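You operate a simulated robot arm through the tools that you are given. There is no shell and no other tool. Be economical: measure what you need, move in short steps, check, and stop when the job is done.

Carry out the task below with a simulated robot arm. There is one attempt and no reset: what you move stays moved.

Task
Lid the tall jar, then push it into the niche; cups on the tray.
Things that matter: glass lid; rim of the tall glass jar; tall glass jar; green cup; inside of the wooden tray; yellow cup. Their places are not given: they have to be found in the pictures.

It is judged by the outcome, as a careful person would: the job done as asked, and still so three seconds after it is handed in. It fails if anything else is knocked over, pushed out of place, dropped, spilled or broken.

Robot
A 6-joint arm with a two-finger parallel gripper, fixed in place. Base frame: the origin is at the foot of the arm, x ahead of it, y to its left, z up. Units: mm, rad, N and s.
With the tool pointing down near the work surface it reaches from about 240 to 660 mm from the base axis. Its first joint turns from -1.152 to 1.152 rad. Payload 2.9 kg.
The tool frame sits at the grasp point between the pads (the TCP): z along the fingers, y along the line on which they close. The tips reach 30 mm beyond it. Largest opening 110 mm; finger width 20, thickness 10; the body of the gripper, 48 by 112 mm, starts 55 mm behind the TCP.
Orientation is told as [roll, pitch, yaw] about the base's x, y, z axes, in that order, counted from this pose: with the fingers straight down and closing along the base's y, the tool's x points along the base's -x, its y along +y and its z along -z.

Tools
- The arm moves only by the tool nudge_tool. Its argument "motion" is a list that holds one entry, the list of rows, each a list of 7 numbers: the turn, a rotation vector about the tool's x, y, z in units of 90 degrees (1.0 is 90 degrees), then the shift along the tool's x, y, z in units of 250 mm (1.0 is 250 mm), then the finger opening in mm, from 0 to 110. In form: [[[wx, wy, wz, x, y, z, claw], ...]]. A call has 1 to 12 rows; each row is the pose to reach, as a shift and turn from the pose commanded when the call began, along the tool's axes at that moment. A call with a number of a shift or a turn outside -1 to 1 is refused whole. Each row takes 0.2 s and may step no farther than 50 mm and 0.15 rad from the row before; otherwise, or with a gripper value out of range, the whole call is refused. Where a pose cannot be reached the arm comes as near as it can. A force on the tool above 40 N (or 10 N above the force at the start of the call, whichever is more), or a blocked arm, ends the call early, and 0.2 s more pass. The fingers move at their own pace (about 108 mm/s each) and stop on an object; they squeeze with about 22 N. The grip force told is the motor's: it shows also when the fingers shut on nothing. Time passes only in rows, and 0.2 s behind the last, so rows that repeat a pose let the fingers close. The reply holds the time, the measured pose of the TCP, the force on the tool along the base axes, the opening and the grip force, in the units named above and with some noise, and new pictures: "show" is both (left out), scene, wrist or none.
- Cameras (640 x 400 px; columns grow to the right, rows downward): "scene" is fixed at [88.2, 438.9, 1397.3]; the picture's right is [-0.67, -0.74, 0.00], its down [-0.35, 0.31, -0.88] and it looks along [0.66, -0.59, -0.47] (base axes); focal length 231 px, centre (320, 200). "wrist" rides on the gripper at [-36, 0, -57] in the tool frame; the picture's right is [0.00, -1.00, 0.00], its down [0.97, 0.00, -0.24] and it looks along [0.24, 0.00, 0.97] (tool axes); focal length 218 px, centre (320, 200).
- locate(camera, pixels): for up to 12 pixels [column, row] of the newest picture of that camera ("zoom" is the newest enlarged one), the place [x, y, z] in the base frame of the surface seen there, good to about 2 mm. No time passes.
- close_up(camera, box): a new picture of the part [left, top, right, bottom] of that camera's present view, enlarged. No time passes.
- close_job(): hands the job in; it is judged then, once.

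Go step by step. Measure first, check grasps and placings, and put right what went wrong. The budget is 80 turns and 120 pictures, counting those below and the enlarged ones. Unless the task says otherwise, let go and move clear before handing in, and close with one line.

The tools are called after ">>>" as name(argument=value, ...) on one line, values as JSON. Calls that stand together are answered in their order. nudge_tool: Moves the arm, as the interface text tells. Its arguments: {"type":"object","properties":{"motion":{"type":"array","items":{"type":"array","items":{"type":"array","items":{"type":"number"}}}},"show":{"type":"string","enum":["both","scene","wrist","none"]}},"required":["motion"]} The other tools are called the same way: locate (camera, pixels) gives the place of the surface under pixels of a picture; close_up (camera, box) takes an enlarged picture of a part of a camera's view; close_job () hands the job in.

At the start:

```text
time_s: 0.0
tcp_pos: [306.1, 84.8, 1323.3]
orientation: [0.003, 0.001, 0.0]
contact_force: [0.2, 0.4, -0.4]
opening: 110.1
grip_force: 0.1
```

scene: 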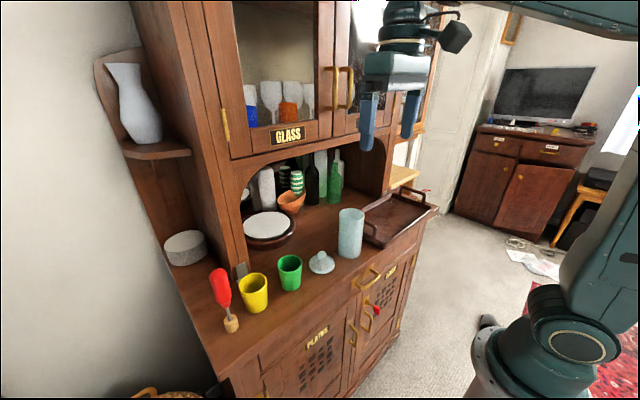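
wrist: 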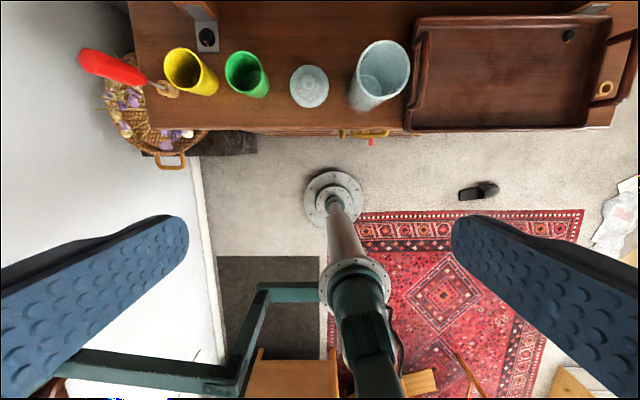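

The scene shows the yellow cup (254,292), green cup (290,272), lid (321,262), jar (350,232) and tray (395,215) on the counter, with the niche behind them. I'll enlarge the view and measure points.

>>> close_up(camera="scene", box=[200, 130, 450, 330])

>>> close_up(camera="wrist", box=[60, 0, 640, 200])

>>> locate(camera="wrist", pixels=[[184, 68], [244, 74], [309, 86], [309, 72], [382, 70], [382, 42], [410, 70], [356, 70], [510, 70], [420, 80], [600, 70], [280, 100]])

>>> locate(camera="scene", pixels=[[254, 280], [289, 260], [321, 254], [321, 266], [350, 212], [350, 252], [395, 215], [270, 225], [290, 200], [325, 185], [325, 215], [310, 235]])

```text
2.00 times, centred on (325, 230) of scene
```

zoom: 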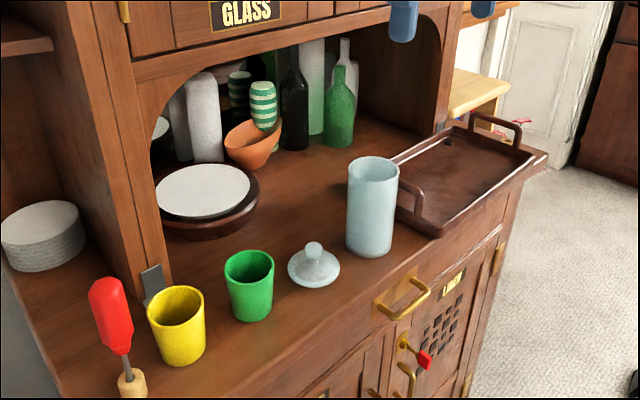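

```text
1.10 times, centred on (350, 100) of wrist
```

zoom: 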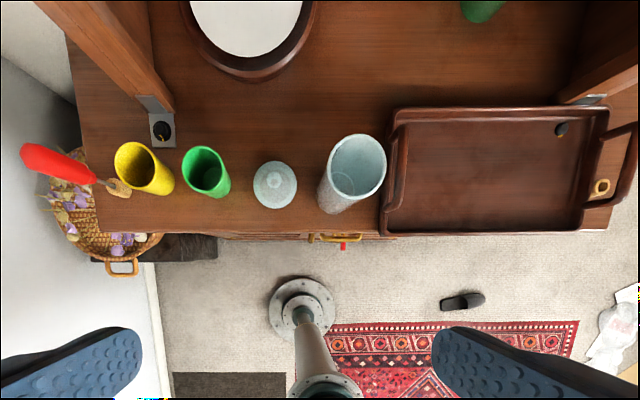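

```text
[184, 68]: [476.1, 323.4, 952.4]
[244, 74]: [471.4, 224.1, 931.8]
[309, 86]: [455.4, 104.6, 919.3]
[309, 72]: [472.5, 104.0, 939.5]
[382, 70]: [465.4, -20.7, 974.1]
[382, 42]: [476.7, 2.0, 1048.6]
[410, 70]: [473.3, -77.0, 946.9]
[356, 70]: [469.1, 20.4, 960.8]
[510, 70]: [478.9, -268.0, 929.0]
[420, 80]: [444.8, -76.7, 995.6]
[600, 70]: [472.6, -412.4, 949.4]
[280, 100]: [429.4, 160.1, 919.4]
```

```text
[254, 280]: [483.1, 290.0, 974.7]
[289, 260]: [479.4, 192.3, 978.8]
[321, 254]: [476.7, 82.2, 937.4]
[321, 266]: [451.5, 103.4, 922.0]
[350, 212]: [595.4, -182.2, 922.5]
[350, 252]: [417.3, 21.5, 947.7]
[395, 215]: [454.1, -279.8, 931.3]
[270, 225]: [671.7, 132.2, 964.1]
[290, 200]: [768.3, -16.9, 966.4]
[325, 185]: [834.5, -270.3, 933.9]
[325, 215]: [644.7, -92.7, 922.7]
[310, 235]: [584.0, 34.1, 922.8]
```

The counter is at z≈920, and the objects stand in a row near x≈460. Before going closer I'll measure the cabinet front, niche edges and tray points.

>>> locate(camera="scene", pixels=[[288, 136], [288, 152], [250, 170], [243, 265], [400, 150], [348, 90], [365, 222], [340, 212], [351, 209], [428, 211], [370, 200], [376, 238]])

>>> nudge_tool(motion=[[[0, 0, 0, -0.15, -0.1, 0.1, 110], [0, 0, 0, -0.3, -0.2, 0.2, 110], [0, 0, 0, -0.45, -0.2, 0.2, 110]]])

```text
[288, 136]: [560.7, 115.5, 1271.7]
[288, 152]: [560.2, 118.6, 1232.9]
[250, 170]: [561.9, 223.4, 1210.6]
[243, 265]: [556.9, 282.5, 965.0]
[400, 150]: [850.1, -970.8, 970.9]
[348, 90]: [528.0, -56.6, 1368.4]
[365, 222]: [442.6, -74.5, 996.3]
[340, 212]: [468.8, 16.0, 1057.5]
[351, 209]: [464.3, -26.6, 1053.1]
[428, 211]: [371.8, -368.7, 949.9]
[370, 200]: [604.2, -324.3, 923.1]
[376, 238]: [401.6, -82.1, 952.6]
```

```text
refused: row 1 steps farther than a row can; nothing moved
```

The cabinet front is at x≈560 and the arch top at z≈1220. That call was refused because a row stepped too far, so I'll repeat it with smaller steps.

>>> nudge_tool(motion=[[[0, 0, 0, -0.15, -0.05, 0.05, 110], [0, 0, 0, -0.3, -0.1, 0.1, 110], [0, 0, 0, -0.45, -0.15, 0.15, 110], [0, 0, 0, -0.5, -0.15, 0.3, 110]]])

```text
time_s: 1.0
tcp_pos: [427.9, 48.9, 1248.1]
orientation: [0.002, 0.0, 0.0]
contact_force: [0.7, 0.7, 0.0]
opening: 110.0
grip_force: 0.2
```

scene: 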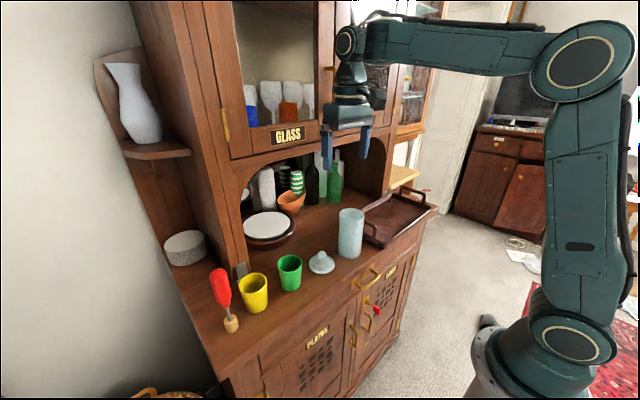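
wrist: 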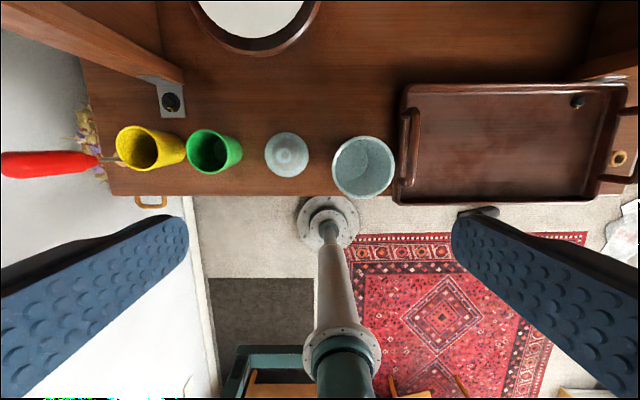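

From here the wrist camera sees all the objects from above, so I'll enlarge and measure the jar, lid, cups and tray.

>>> close_up(camera="wrist", box=[100, 70, 420, 270])

>>> locate(camera="wrist", pixels=[[334, 168], [394, 162], [363, 138], [363, 198], [288, 155], [266, 155], [309, 155], [288, 134], [288, 174], [407, 145], [420, 145], [500, 145]])

>>> locate(camera="wrist", pixels=[[188, 151], [227, 151], [208, 131], [207, 171], [118, 147], [156, 147], [138, 127], [138, 169], [500, 86], [500, 100], [500, 195], [600, 145]])

```text
2.00 times, centred on (260, 170) of wrist
```

zoom: 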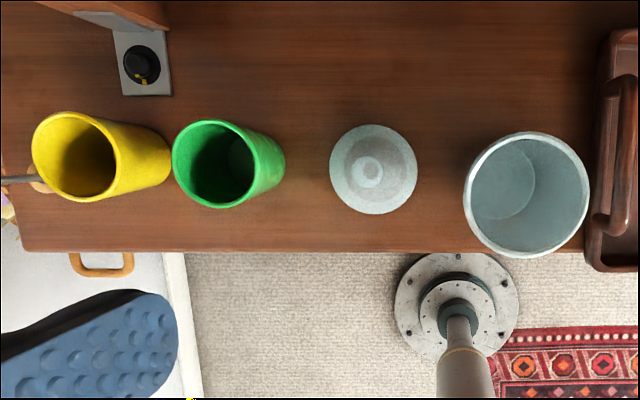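

```text
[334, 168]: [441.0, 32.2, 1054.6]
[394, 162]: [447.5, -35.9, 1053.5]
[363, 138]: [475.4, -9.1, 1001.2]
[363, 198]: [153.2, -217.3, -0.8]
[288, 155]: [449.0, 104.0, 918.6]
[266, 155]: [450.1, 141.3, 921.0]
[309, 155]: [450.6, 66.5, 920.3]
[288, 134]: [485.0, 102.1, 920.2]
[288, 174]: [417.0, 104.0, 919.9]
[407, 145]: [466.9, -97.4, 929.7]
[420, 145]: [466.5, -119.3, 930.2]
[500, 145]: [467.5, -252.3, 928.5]
```

```text
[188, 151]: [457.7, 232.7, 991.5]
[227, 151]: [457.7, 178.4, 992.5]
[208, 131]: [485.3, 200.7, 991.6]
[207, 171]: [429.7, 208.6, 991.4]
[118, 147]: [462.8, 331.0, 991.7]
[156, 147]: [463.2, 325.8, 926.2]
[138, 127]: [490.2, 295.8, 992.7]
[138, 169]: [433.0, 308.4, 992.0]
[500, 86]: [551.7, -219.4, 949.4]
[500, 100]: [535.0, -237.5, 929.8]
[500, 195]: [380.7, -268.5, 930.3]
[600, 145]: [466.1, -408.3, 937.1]
```

The jar's rim centre is about (441,-1) at z≈1055, with a diameter of about 72. The lid's centre is about (448,105), and the cup rims are at z≈992. I'll go above the lid for a closer look at its knob.

>>> nudge_tool(motion=[[[0, 0, 0, -0.02, 0.056, 0.168, 50], [0, 0, 0, -0.04, 0.112, 0.336, 50], [0, 0, 0, -0.06, 0.168, 0.504, 50], [0, 0, 0, -0.076, 0.224, 0.672, 50], [0, 0, 0, -0.076, 0.224, 0.672, 50]]])

>>> close_up(camera="scene", box=[290, 190, 386, 280])

```text
time_s: 2.2
tcp_pos: [450.5, 102.6, 1080.2]
orientation: [0.001, -0.002, -0.001]
contact_force: [0.2, 0.5, 0.0]
opening: 50.2
grip_force: 0.0
```

scene: 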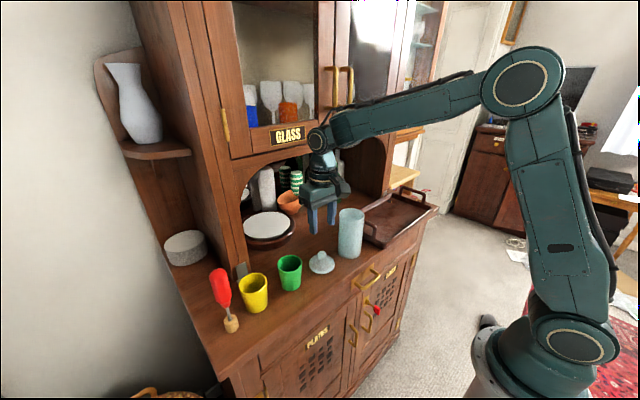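
wrist: 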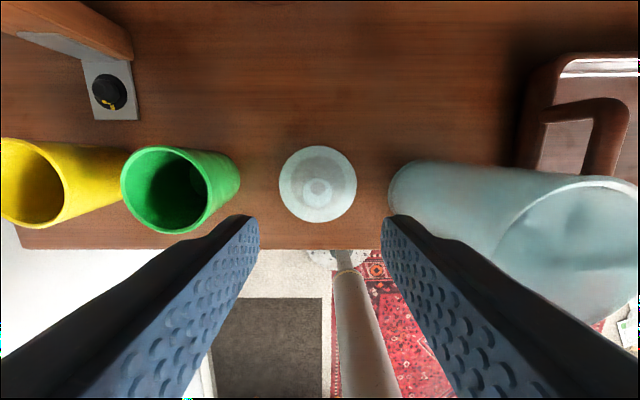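

```text
4.44 times, centred on (338, 235) of scene
```

zoom: 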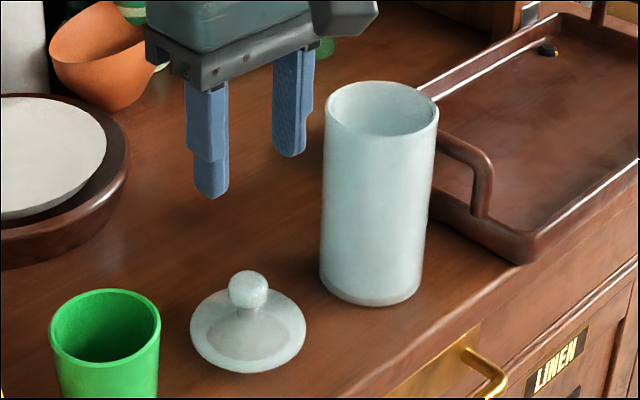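

The lid centre comes out at about (450.5,104.8), with the knob a ball of about 24 mm centred near z≈953. I'll go down over the knob with the fingers open to 50.

>>> nudge_tool(motion=[[[0, 0, 0, 0, 0.007, 0.15, 50], [0, 0, 0, 0, 0.007, 0.3, 50], [0, 0, 0, 0, 0.007, 0.36, 50], [0, 0, 0, 0, 0.007, 0.36, 50]]])

>>> close_up(camera="scene", box=[290, 200, 354, 280])

>>> close_up(camera="wrist", box=[220, 120, 420, 245])

```text
time_s: 3.2
tcp_pos: [451.3, 106.3, 988.0]
orientation: [0.002, -0.001, 0.002]
contact_force: [-0.1, 0.0, 0.0]
opening: 50.0
grip_force: 0.0
```

scene: 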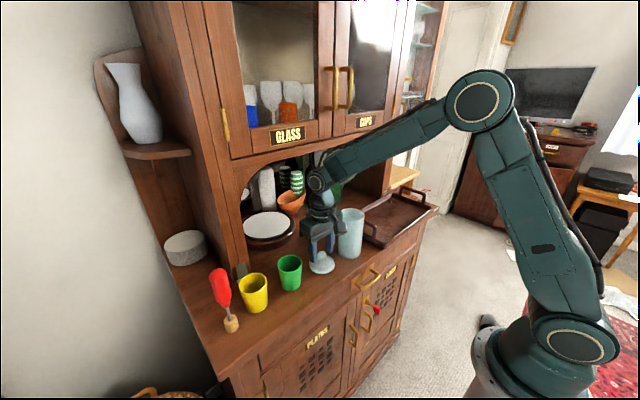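
wrist: 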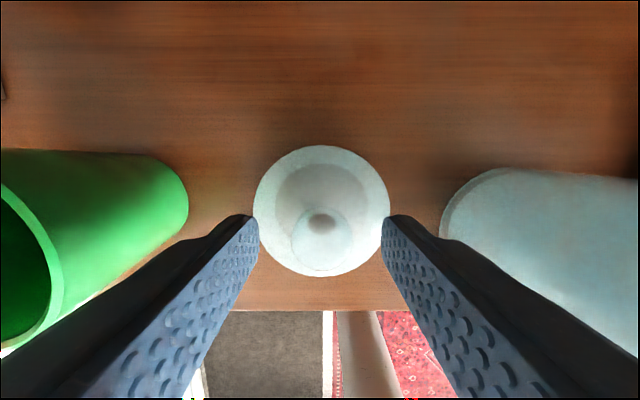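

```text
5.00 times, centred on (322, 240) of scene
```

zoom: 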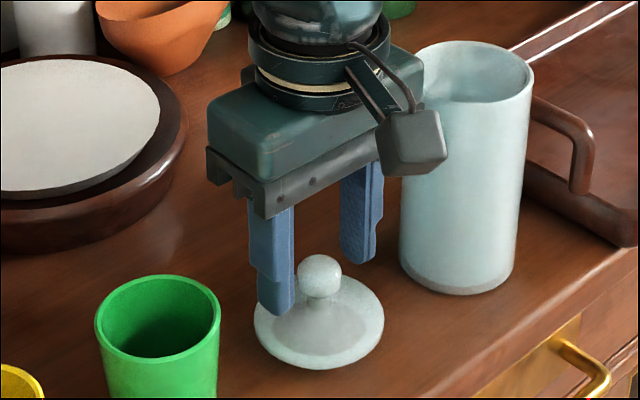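

```text
3.20 times, centred on (320, 182) of wrist
```

zoom: 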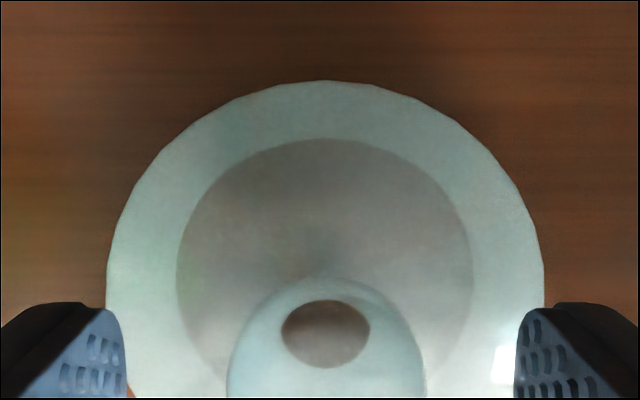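

The fingers straddle the knob and are centred on it (knob at 321,237 in the wrist view, lid centre about (451.5,105.5)). I'll go down 12 mm more and close.

>>> nudge_tool(motion=[[[0, 0, 0, 0, 0, 0.025, 50], [0, 0, 0, 0, 0, 0.05, 50], [0, 0, 0, 0, 0, 0.05, 12], [0, 0, 0, 0, 0, 0.05, 12], [0, 0, 0, 0, 0, 0.05, 12]]])

>>> close_up(camera="scene", box=[290, 200, 354, 280])

```text
time_s: 4.4
tcp_pos: [451.5, 105.4, 977.7]
orientation: [0.0, 0.0, -0.001]
contact_force: [-0.4, -0.7, 0.5]
opening: 23.5
grip_force: 22.1
```

scene: 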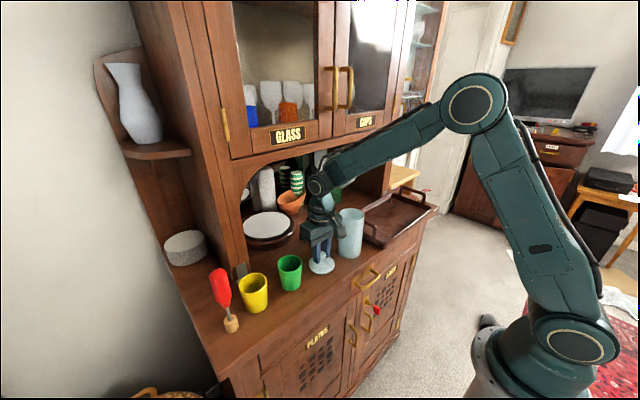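
wrist: 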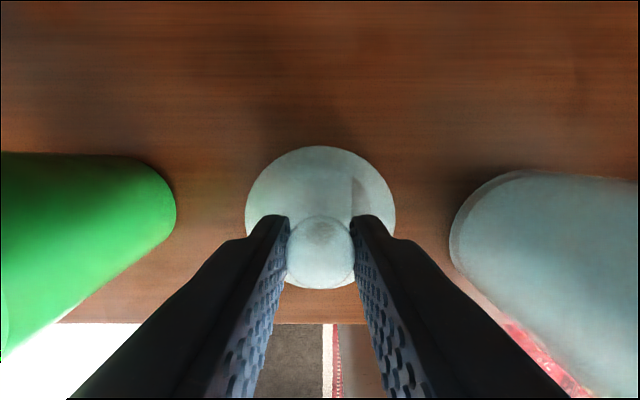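

```text
5.00 times, centred on (322, 240) of scene
```

zoom: 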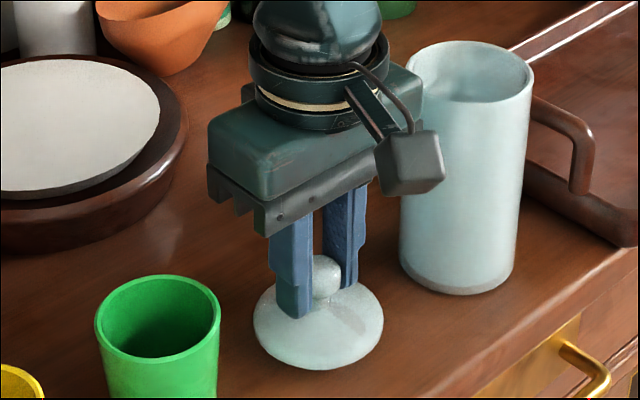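

The knob is gripped, with an opening of 23.5 and a force of 22 N. I'll lift straight up 175 mm and check the lid is held.

>>> nudge_tool(motion=[[[0, 0, 0, 0, 0, -0.08, 12], [0, 0, 0, 0, 0, -0.24, 12], [0, 0, 0, 0, 0, -0.4, 12], [0, 0, 0, 0, 0, -0.56, 12], [0, 0, 0, 0, 0, -0.7, 12], [0, 0, 0, 0, 0, -0.7, 12]]])

>>> close_up(camera="scene", box=[280, 130, 400, 270])

```text
time_s: 5.8
tcp_pos: [448.0, 105.4, 1154.4]
orientation: [0.002, 0.0, 0.0]
contact_force: [-0.8, 0.3, 0.2]
opening: 12.0
grip_force: 0.0
```

scene: 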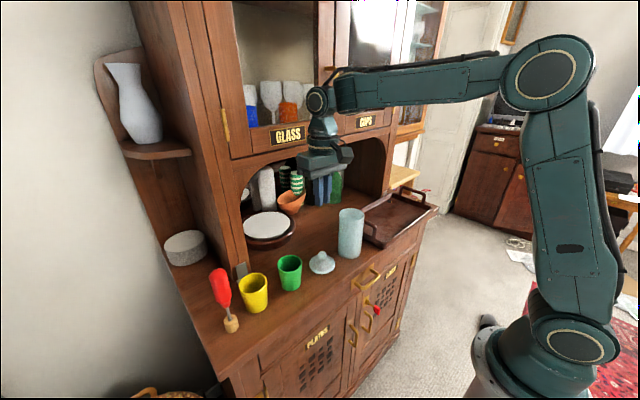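
wrist: 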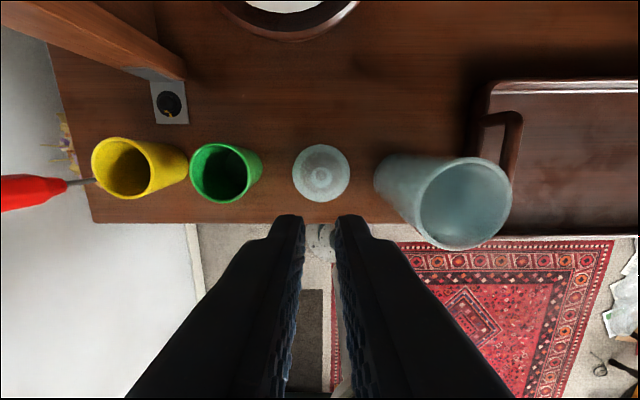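

```text
2.86 times, centred on (340, 200) of scene
```

zoom: 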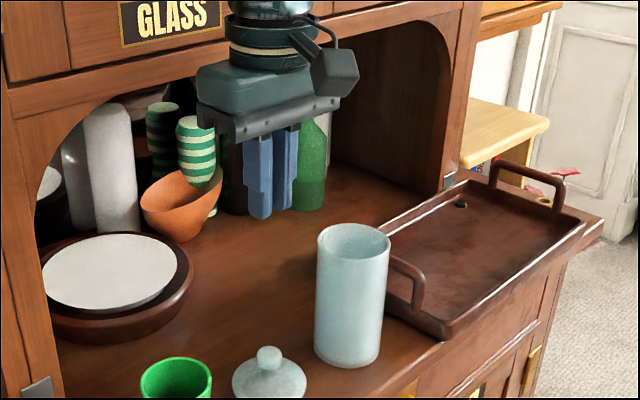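

The grip slipped off (opening 12), but the lid still stands in place at about (450,104). I gripped above the knob's widest point, so I'll measure the knob better before trying again.

>>> close_up(camera="scene", box=[304, 243, 340, 280])

>>> close_up(camera="wrist", box=[280, 135, 360, 215])

>>> locate(camera="scene", pixels=[[322, 251], [322, 252], [322, 254], [322, 256], [322, 258], [322, 260], [322, 263], [322, 267], [315, 263], [331, 262], [318, 255], [326, 255]])

```text
10.81 times, centred on (322, 262) of scene
```

zoom: 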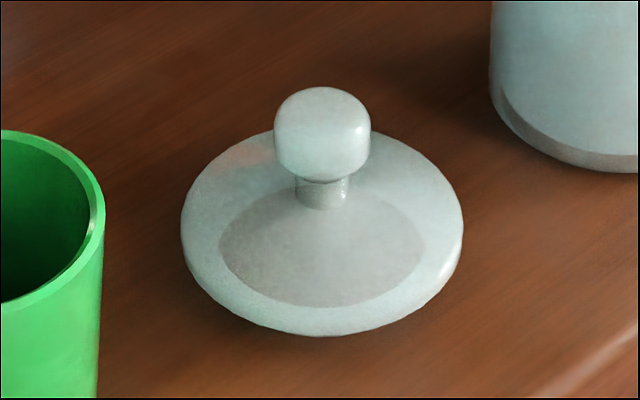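

```text
5.00 times, centred on (320, 175) of wrist
```

zoom: 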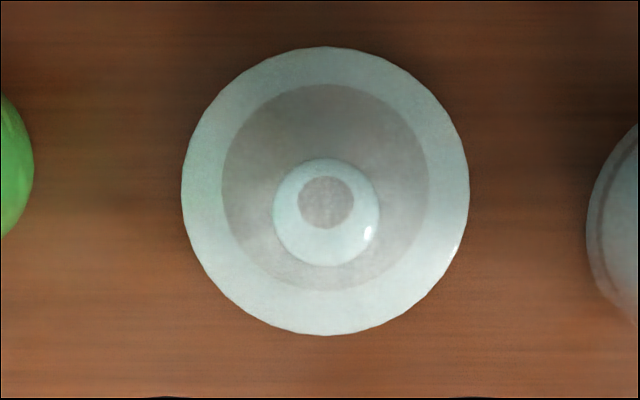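

```text
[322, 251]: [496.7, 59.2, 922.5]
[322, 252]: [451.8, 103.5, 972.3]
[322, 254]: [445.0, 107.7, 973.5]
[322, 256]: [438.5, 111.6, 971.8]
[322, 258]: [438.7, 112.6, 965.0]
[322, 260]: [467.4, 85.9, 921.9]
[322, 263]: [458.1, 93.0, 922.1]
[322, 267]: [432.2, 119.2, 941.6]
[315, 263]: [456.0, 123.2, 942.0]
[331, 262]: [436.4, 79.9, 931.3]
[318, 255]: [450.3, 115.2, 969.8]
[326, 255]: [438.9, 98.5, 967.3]
```

The knob is a short cylinder spanning z≈953–973 with centre about (448,105), and the dome below it is at about 942. I'll regrasp about 3 mm lower, centred in x, squeeze fully and lift slowly.

>>> nudge_tool(motion=[[[0, 0, 0, 0.01, 0, 0.15, 50], [0, 0, 0, 0.01, 0, 0.33, 50], [0, 0, 0, 0.01, 0, 0.51, 50], [0, 0, 0, 0.01, 0, 0.65, 50], [0, 0, 0, 0.01, 0, 0.69, 50], [0, 0, 0, 0.01, 0, 0.712, 50], [0, 0, 0, 0.01, 0, 0.712, 0], [0, 0, 0, 0.01, 0, 0.712, 0], [0, 0, 0, 0.01, 0, 0.712, 0], [0, 0, 0, 0.01, 0, 0.712, 0]]], show="wrist")

>>> nudge_tool(motion=[[[0, 0, 0, 0, 0, -0.01, 0], [0, 0, 0, 0, 0, -0.02, 0], [0, 0, 0, 0, 0, -0.03, 0], [0, 0, 0, 0, 0, -0.05, 0], [0, 0, 0, 0, 0, -0.07, 0], [0, 0, 0, 0, 0, -0.1, 0]]])

```text
time_s: 8.0
tcp_pos: [447.9, 105.9, 974.3]
orientation: [0.001, -0.001, 0.0]
contact_force: [0.6, -0.2, 1.0]
opening: 24.1
grip_force: 21.7
```

wrist: 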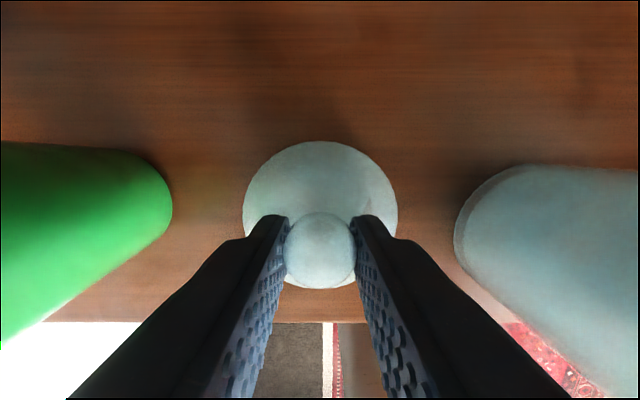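

```text
time_s: 9.4
tcp_pos: [447.4, 105.1, 1000.2]
orientation: [0.002, -0.001, -0.001]
contact_force: [-0.2, -0.1, -0.4]
opening: 23.6
grip_force: 22.3
```

scene: 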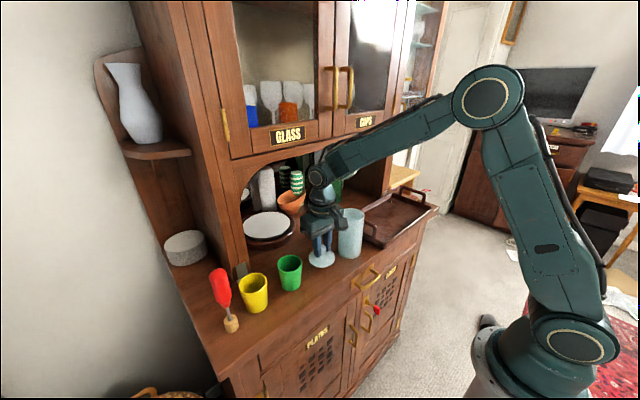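
wrist: 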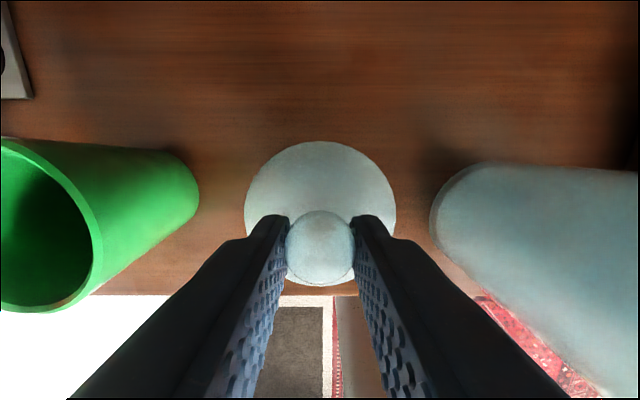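

The lid is lifted and held (opening 23.6, grip 22 N). I'll keep raising it slowly until it clears the jar.

>>> nudge_tool(motion=[[[0, 0, 0, 0, 0, -0.05, 0], [0, 0, 0, 0, 0, -0.12, 0], [0, 0, 0, 0, 0, -0.2, 0], [0, 0, 0, 0, 0, -0.28, 0], [0, 0, 0, 0, 0, -0.36, 0], [0, 0, 0, 0, 0, -0.44, 0], [0, 0, 0, 0, 0, -0.52, 0], [0, 0, 0, 0, 0, -0.57, 0], [0, 0, 0, 0, 0, -0.58, 0]]])

```text
time_s: 11.4
tcp_pos: [448.5, 104.6, 1145.5]
orientation: [0.001, -0.003, 0.002]
contact_force: [-0.5, -0.1, -0.2]
opening: 23.7
grip_force: 22.1
```

scene: 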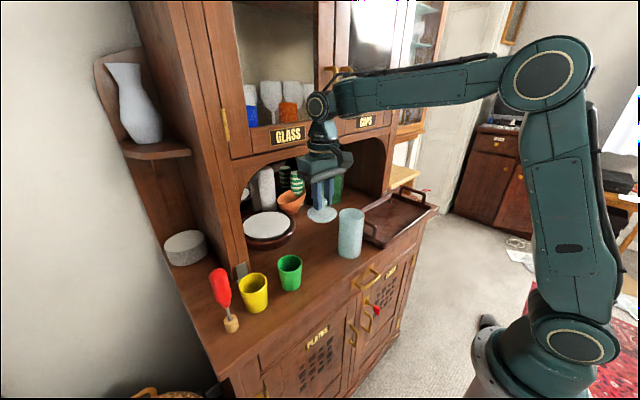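
wrist: 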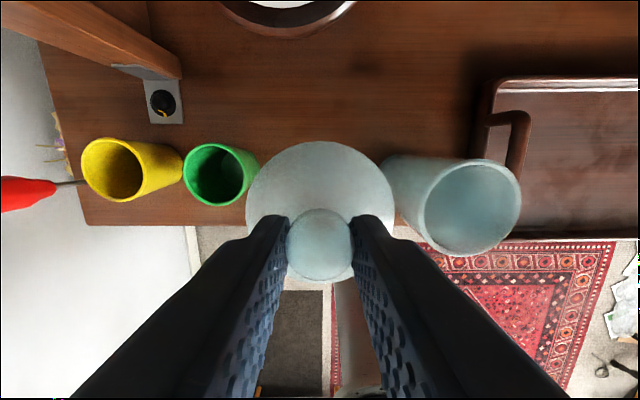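

The lid hangs level and centred under the tool. I'll move halfway toward the jar and re-measure its rim.

>>> nudge_tool(motion=[[[0, 0, 0, 0.01, -0.07, 0, 0], [0, 0, 0, 0.02, -0.14, 0, 0], [0, 0, 0, 0.027, -0.16, 0, 0], [0, 0, 0, 0.027, -0.16, 0, 0]]])

>>> close_up(camera="wrist", box=[240, 130, 480, 280])

>>> locate(camera="scene", pixels=[[339, 213], [364, 214], [352, 219], [350, 209], [345, 218], [358, 219]])

```text
time_s: 12.4
tcp_pos: [441.6, 66.2, 1146.0]
orientation: [0.002, -0.001, 0.001]
contact_force: [-0.7, -0.4, -0.7]
opening: 23.5
grip_force: 22.4
```

scene: 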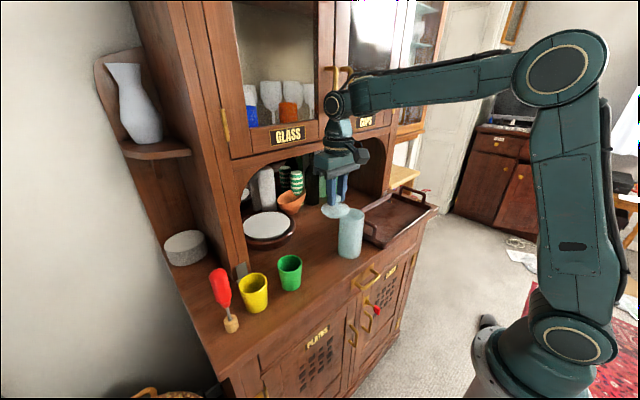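
wrist: 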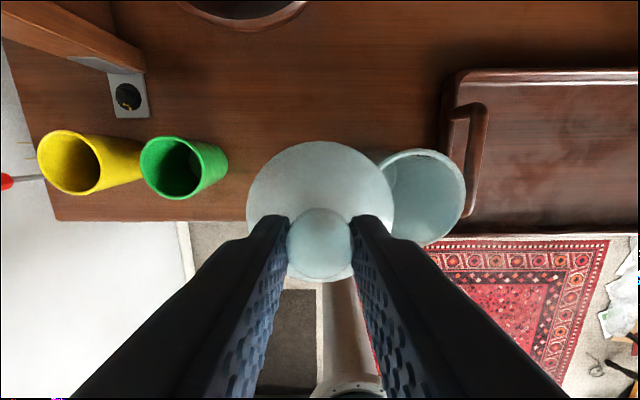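

```text
2.67 times, centred on (360, 205) of wrist
```

zoom: 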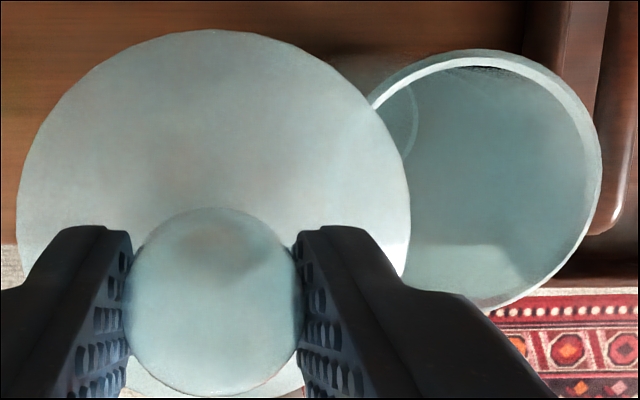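

```text
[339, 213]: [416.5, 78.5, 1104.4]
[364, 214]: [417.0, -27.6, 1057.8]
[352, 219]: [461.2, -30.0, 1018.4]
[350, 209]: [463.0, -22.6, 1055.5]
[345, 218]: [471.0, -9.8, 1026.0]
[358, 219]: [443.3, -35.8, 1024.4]
```

The jar's rim centre comes out at about (441,-0.5), z≈1055. I'll bring the lid over it and check the alignment in both views.

>>> nudge_tool(motion=[[[0, 0, 0, 0.003, -0.08, 0, 0], [0, 0, 0, 0.003, -0.16, 0, 0], [0, 0, 0, 0.003, -0.23, 0, 0], [0, 0, 0, 0.003, -0.264, 0, 0], [0, 0, 0, 0.003, -0.264, 0.08, 0], [0, 0, 0, 0.003, -0.264, 0.08, 0]]])

>>> close_up(camera="scene", box=[320, 170, 380, 270])

>>> close_up(camera="wrist", box=[220, 120, 420, 245])

```text
time_s: 13.8
tcp_pos: [439.6, -2.8, 1123.8]
orientation: [0.002, -0.001, 0.0]
contact_force: [0.3, 0.4, 0.0]
opening: 23.6
grip_force: 21.9
```

scene: 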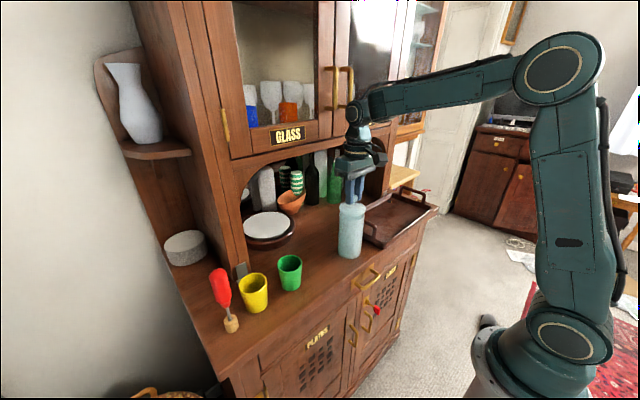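
wrist: 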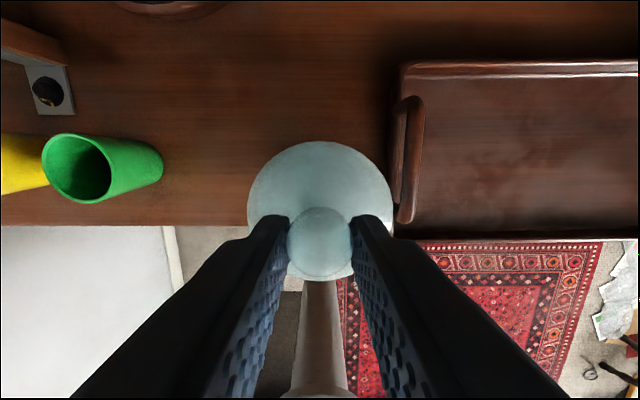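

```text
4.00 times, centred on (350, 220) of scene
```

zoom: 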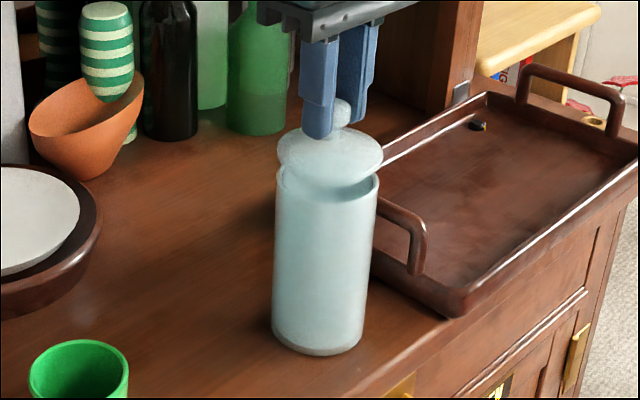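

```text
3.20 times, centred on (320, 182) of wrist
```

zoom: 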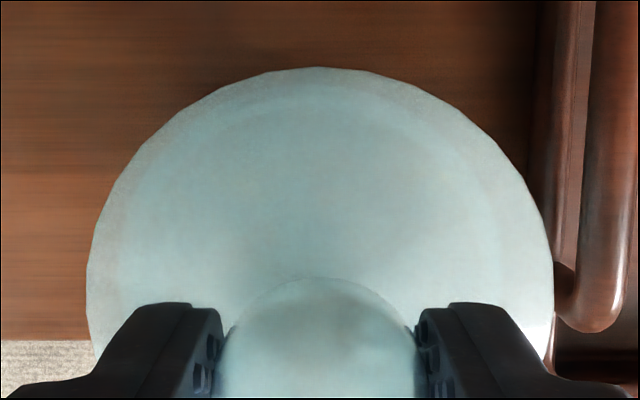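

The lid lies over the jar within about 1 mm: the jar's rim shows evenly through it. I'll shift 1 mm in y and lower in small steps.

>>> nudge_tool(motion=[[[0, 0, 0, 0, 0.004, 0.016, 0], [0, 0, 0, 0, 0.004, 0.03, 0], [0, 0, 0, 0, 0.004, 0.04, 0], [0, 0, 0, 0, 0.004, 0.05, 0], [0, 0, 0, 0, 0.004, 0.05, 0]]])

>>> close_up(camera="scene", box=[330, 190, 374, 230])

```text
time_s: 15.0
tcp_pos: [441.0, -0.2, 1112.2]
orientation: [0.002, 0.001, -0.001]
contact_force: [0.3, 0.1, -1.2]
opening: 23.6
grip_force: 22.2
```

scene: 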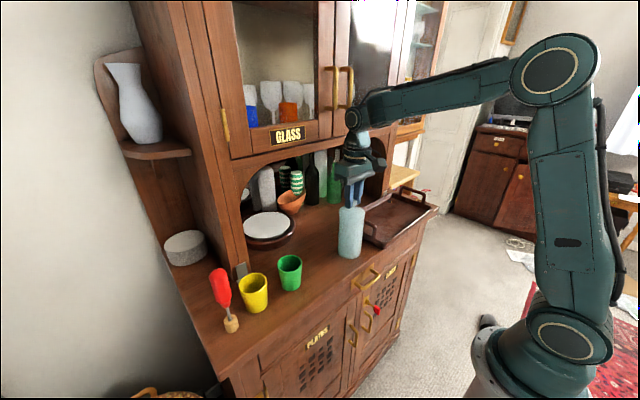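
wrist: 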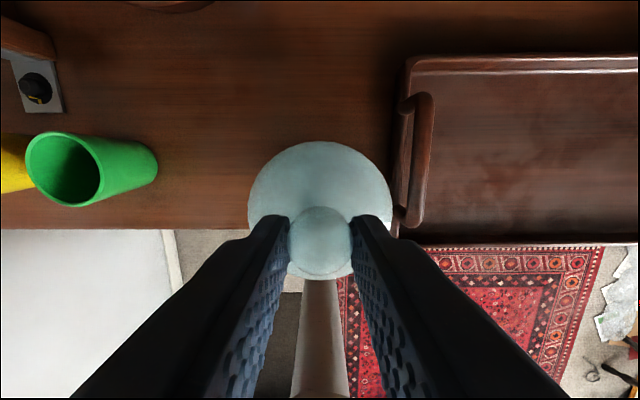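

```text
10.00 times, centred on (352, 210) of scene
```

zoom: 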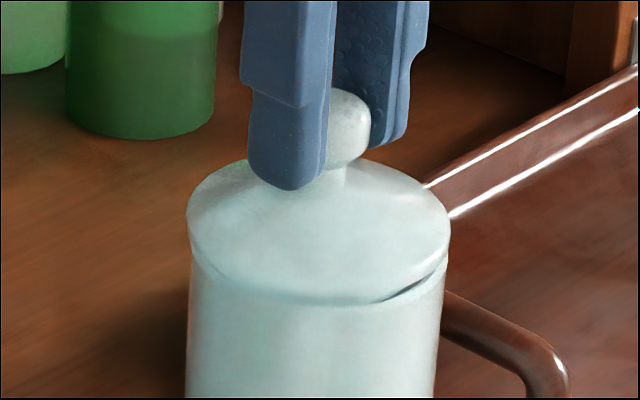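

There is a slight gap still showing and the alignment is good. I'll lower in 1 mm steps until contact.

>>> nudge_tool(motion=[[[0, 0, 0, 0, 0, 0.004, 0], [0, 0, 0, 0, 0, 0.008, 0], [0, 0, 0, 0, 0, 0.012, 0], [0, 0, 0, 0, 0, 0.016, 0]]], show="none")

>>> close_up(camera="scene", box=[330, 190, 374, 230])

```text
time_s: 16.0
tcp_pos: [439.6, -0.2, 1108.7]
orientation: [0.002, 0.001, 0.0]
contact_force: [-3.9, -0.3, 3.3]
opening: 23.6
grip_force: 21.4
```

```text
10.00 times, centred on (352, 210) of scene
```

zoom: 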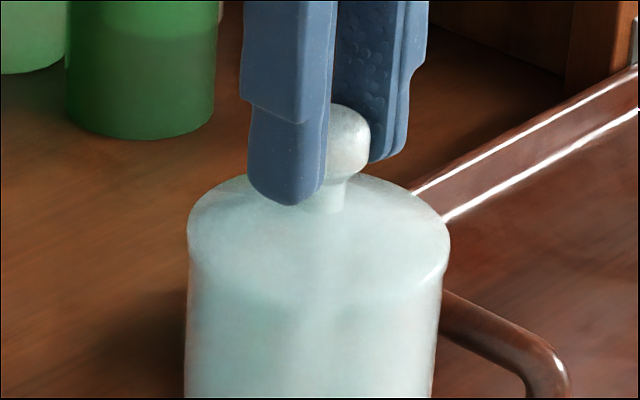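

There is contact: 3.3 N upward and -3.9 N in x. I'll ease 1 mm toward -x and lower a little more to see whether it seats.

>>> nudge_tool(motion=[[[0, 0, 0, 0.004, 0, 0, 0], [0, 0, 0, 0.004, 0, 0.004, 0], [0, 0, 0, 0.004, 0, 0.004, 0]]], show="wrist")

>>> close_up(camera="scene", box=[330, 190, 374, 230])

```text
time_s: 16.8
tcp_pos: [438.7, -0.0, 1106.9]
orientation: [0.002, -0.002, 0.0]
contact_force: [-0.8, 0.3, -1.2]
opening: 23.7
grip_force: 21.7
```

wrist: 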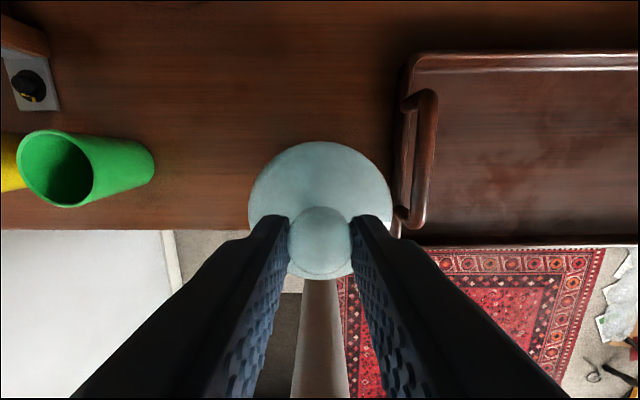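

```text
10.00 times, centred on (352, 210) of scene
```

zoom: 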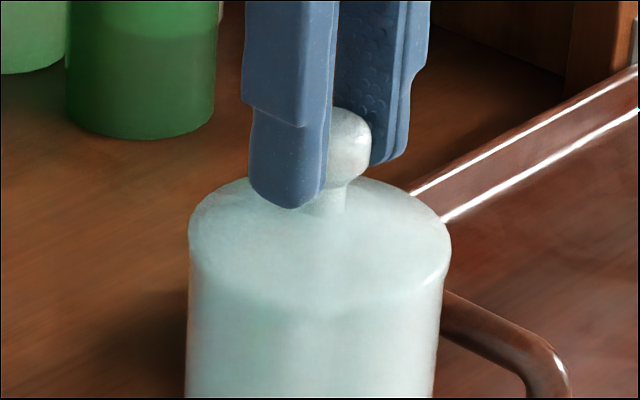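

The side force is gone and the lid went down another millimetre. I'll keep lowering gently until vertical contact.

>>> nudge_tool(motion=[[[0, 0, 0, 0, 0, 0.004, 0], [0, 0, 0, 0, 0, 0.008, 0], [0, 0, 0, 0, 0, 0.012, 0]]], show="none")

>>> close_up(camera="scene", box=[330, 190, 374, 230])

```text
time_s: 17.6
tcp_pos: [439.0, -0.1, 1105.5]
orientation: [0.003, -0.004, -0.001]
contact_force: [-0.7, 0.9, 13.4]
opening: 23.8
grip_force: 22.2
```

```text
10.00 times, centred on (352, 210) of scene
```

zoom: 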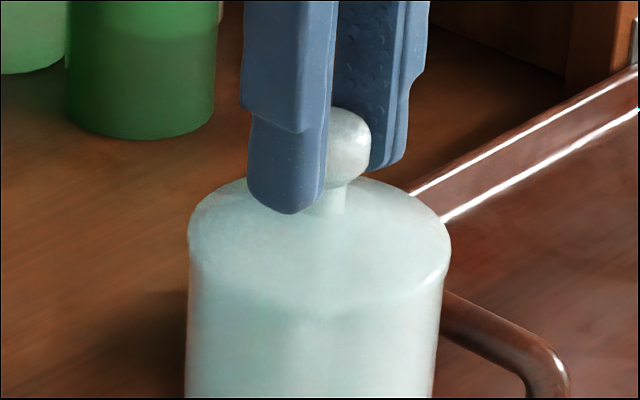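

There are 13 N of purely vertical contact, so the lid is seated. I'll relieve the pressure, open the fingers and rise clear.

>>> nudge_tool(motion=[[[0, 0, 0, 0, 0, -0.006, 0], [0, 0, 0, 0, 0, -0.006, 36], [0, 0, 0, 0, 0, -0.006, 50], [0, 0, 0, 0, 0, -0.03, 50], [0, 0, 0, 0, 0, -0.12, 50], [0, 0, 0, 0, 0, -0.3, 50], [0, 0, 0, 0, 0, -0.4, 50]]])

>>> close_up(camera="scene", box=[320, 180, 390, 270])

>>> close_up(camera="wrist", box=[270, 140, 370, 210])

```text
time_s: 19.2
tcp_pos: [437.9, -0.7, 1204.4]
orientation: [0.001, -0.003, -0.001]
contact_force: [-0.6, -0.6, 0.1]
opening: 50.0
grip_force: 0.0
```

scene: 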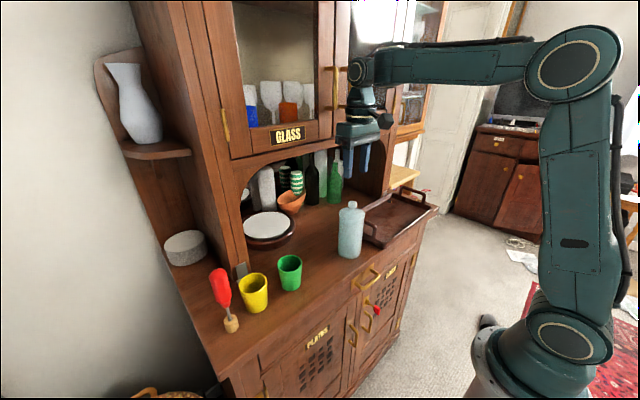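
wrist: 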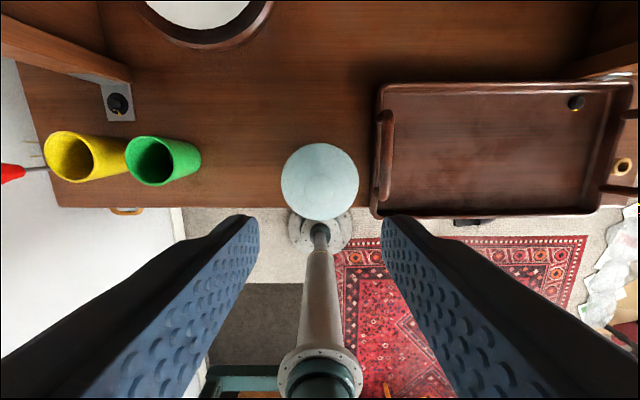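

```text
4.44 times, centred on (355, 225) of scene
```

zoom: 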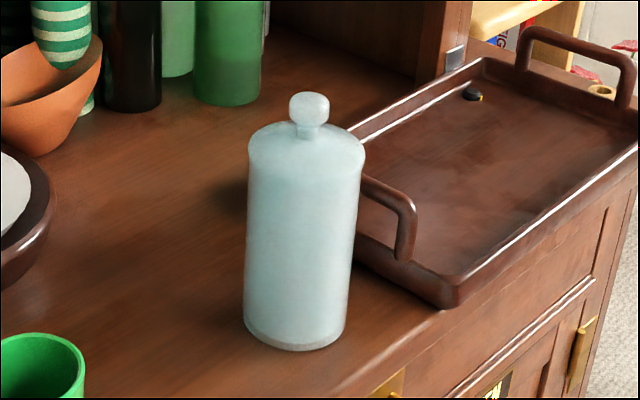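

```text
5.71 times, centred on (320, 175) of wrist
```

zoom: 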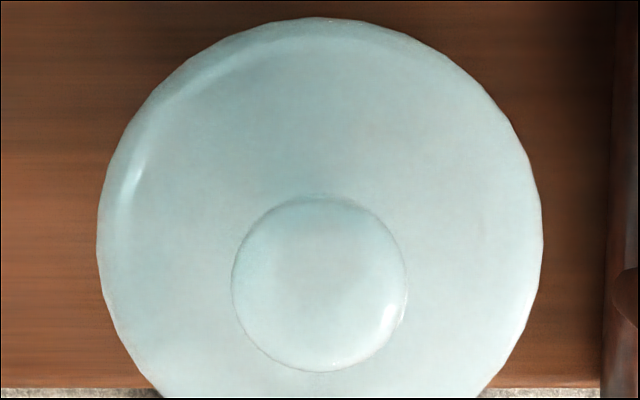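

The lid is on. Next I check the push lane straight ahead along +x: plate edge, bowl, bottles and tray handle.

>>> locate(camera="scene", pixels=[[297, 228], [293, 240], [303, 208], [312, 203], [334, 203], [362, 215], [371, 228], [340, 232], [320, 230], [387, 180], [378, 190], [310, 210]])

>>> locate(camera="wrist", pixels=[[250, 206], [274, 15], [384, 150], [378, 200], [393, 120], [130, 70], [320, 60], [320, 20], [580, 70], [576, 103], [500, 85], [500, 215]])

```text
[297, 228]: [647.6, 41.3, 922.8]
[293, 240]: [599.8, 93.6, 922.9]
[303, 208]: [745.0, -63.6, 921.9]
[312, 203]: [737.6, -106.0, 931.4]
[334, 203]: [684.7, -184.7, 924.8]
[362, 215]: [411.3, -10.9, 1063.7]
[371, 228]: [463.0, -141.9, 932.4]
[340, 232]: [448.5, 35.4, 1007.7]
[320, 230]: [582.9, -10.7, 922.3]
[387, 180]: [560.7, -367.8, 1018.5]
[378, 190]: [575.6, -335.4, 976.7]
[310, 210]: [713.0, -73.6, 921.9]
```

```text
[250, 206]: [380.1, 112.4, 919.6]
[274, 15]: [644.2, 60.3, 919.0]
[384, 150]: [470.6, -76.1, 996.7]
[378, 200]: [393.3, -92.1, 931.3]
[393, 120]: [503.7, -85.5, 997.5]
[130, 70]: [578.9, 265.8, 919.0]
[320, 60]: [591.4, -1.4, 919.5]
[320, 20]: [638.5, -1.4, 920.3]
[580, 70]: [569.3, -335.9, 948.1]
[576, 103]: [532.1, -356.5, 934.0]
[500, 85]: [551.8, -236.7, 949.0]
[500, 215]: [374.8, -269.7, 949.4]
```

The lane is clear: the plate edge is at y≈55, the bottles are at x>735, and the tray handle is at y≈-76. I'll back off behind the jar and tilt the tool 45° forward so the fingertips can push low.

>>> nudge_tool(motion=[[[0, -0.083, 0, 0.18, 0, 0, 40], [0, -0.167, 0, 0.372, 0, 0, 40], [0, -0.25, 0, 0.372, 0, 0.18, 40], [0, -0.333, 0, 0.372, 0, 0.36, 40], [0, -0.417, 0, 0.372, 0, 0.48, 40], [0, -0.5, 0, 0.372, 0, 0.576, 40], [0, -0.5, 0, 0.372, 0, 0.576, 40]]])

```text
time_s: 20.8
tcp_pos: [351.2, 0.1, 1064.6]
orientation: [0.002, -0.786, -0.002]
contact_force: [-0.2, 0.3, 0.4]
opening: 39.7
grip_force: 0.0
out of reach, approached as far as the arm can: row 6, 7
```

scene: 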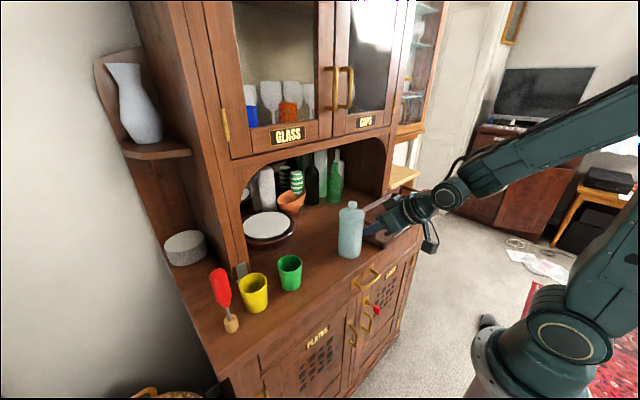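
wrist: 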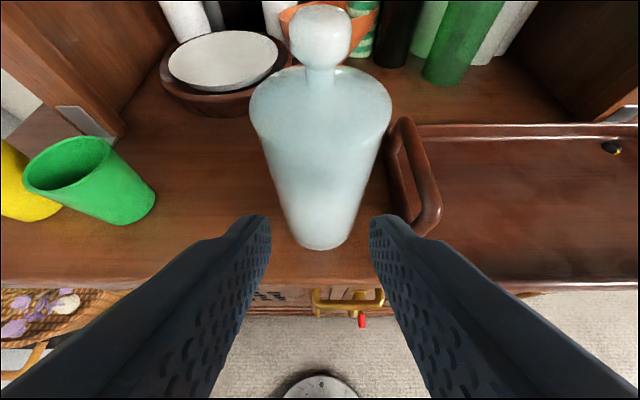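

Pose reached, with the jar centred between the fingers at (320,160) in the wrist view. I'll lower behind the jar to z≈965.

>>> nudge_tool(motion=[[[0, 0, 0, 0.06, 0, 0.1, 40], [0, 0, 0, 0.12, 0, 0.2, 40], [0, 0, 0, 0.17, 0, 0.29, 40], [0, 0, 0, 0.198, 0, 0.339, 40], [0, 0, 0, 0.198, 0, 0.339, 40]]])

>>> close_up(camera="scene", box=[310, 180, 430, 280])

```text
time_s: 22.0
tcp_pos: [392.3, 0.7, 973.2]
orientation: [0.002, -0.784, -0.002]
contact_force: [0.3, 0.6, -0.6]
opening: 40.3
grip_force: 1.3
out of reach, approached as far as the arm can: row 1, 2, 3, 4, 5
```

scene: 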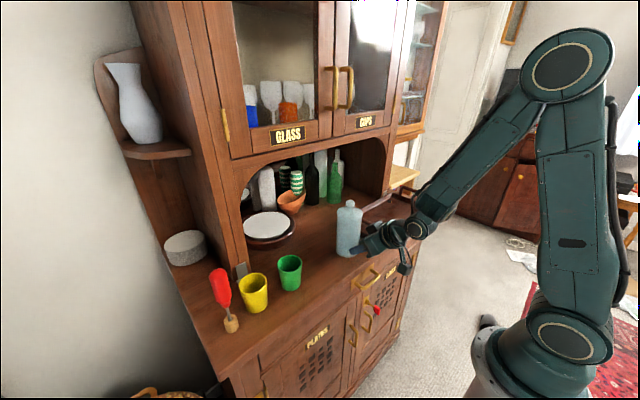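
wrist: 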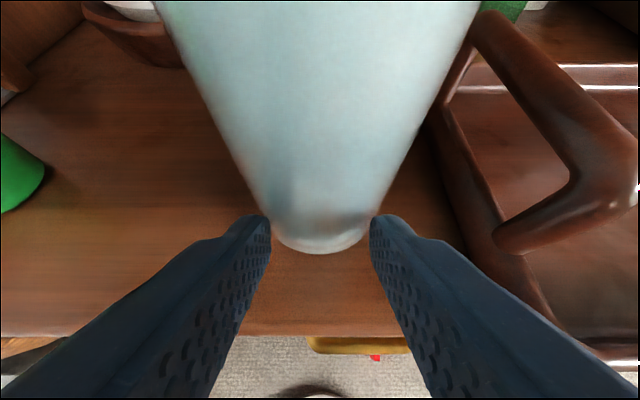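

```text
4.00 times, centred on (370, 230) of scene
```

zoom: 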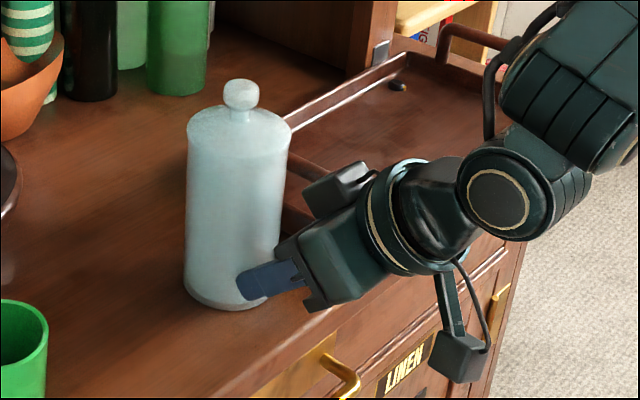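

The tips have reached the jar; the base limited the approach, so the TCP is at x=392. The block hanging under the wrist at scene (405,268) might hit the counter as I push, so I'll measure it.

>>> locate(camera="scene", pixels=[[405, 268], [402, 262], [404, 275], [397, 270], [352, 197], [349, 243], [377, 257], [365, 253]])

>>> close_up(camera="wrist", box=[200, 120, 440, 280])

```text
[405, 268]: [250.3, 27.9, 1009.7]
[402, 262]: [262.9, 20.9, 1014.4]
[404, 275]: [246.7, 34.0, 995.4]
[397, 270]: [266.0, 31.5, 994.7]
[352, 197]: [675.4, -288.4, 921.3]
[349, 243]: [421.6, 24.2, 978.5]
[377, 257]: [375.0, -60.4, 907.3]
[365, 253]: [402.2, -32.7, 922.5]
```

```text
2.50 times, centred on (320, 200) of wrist
```

zoom: 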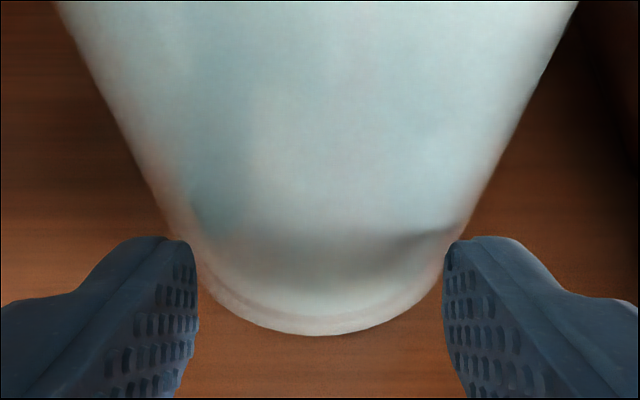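

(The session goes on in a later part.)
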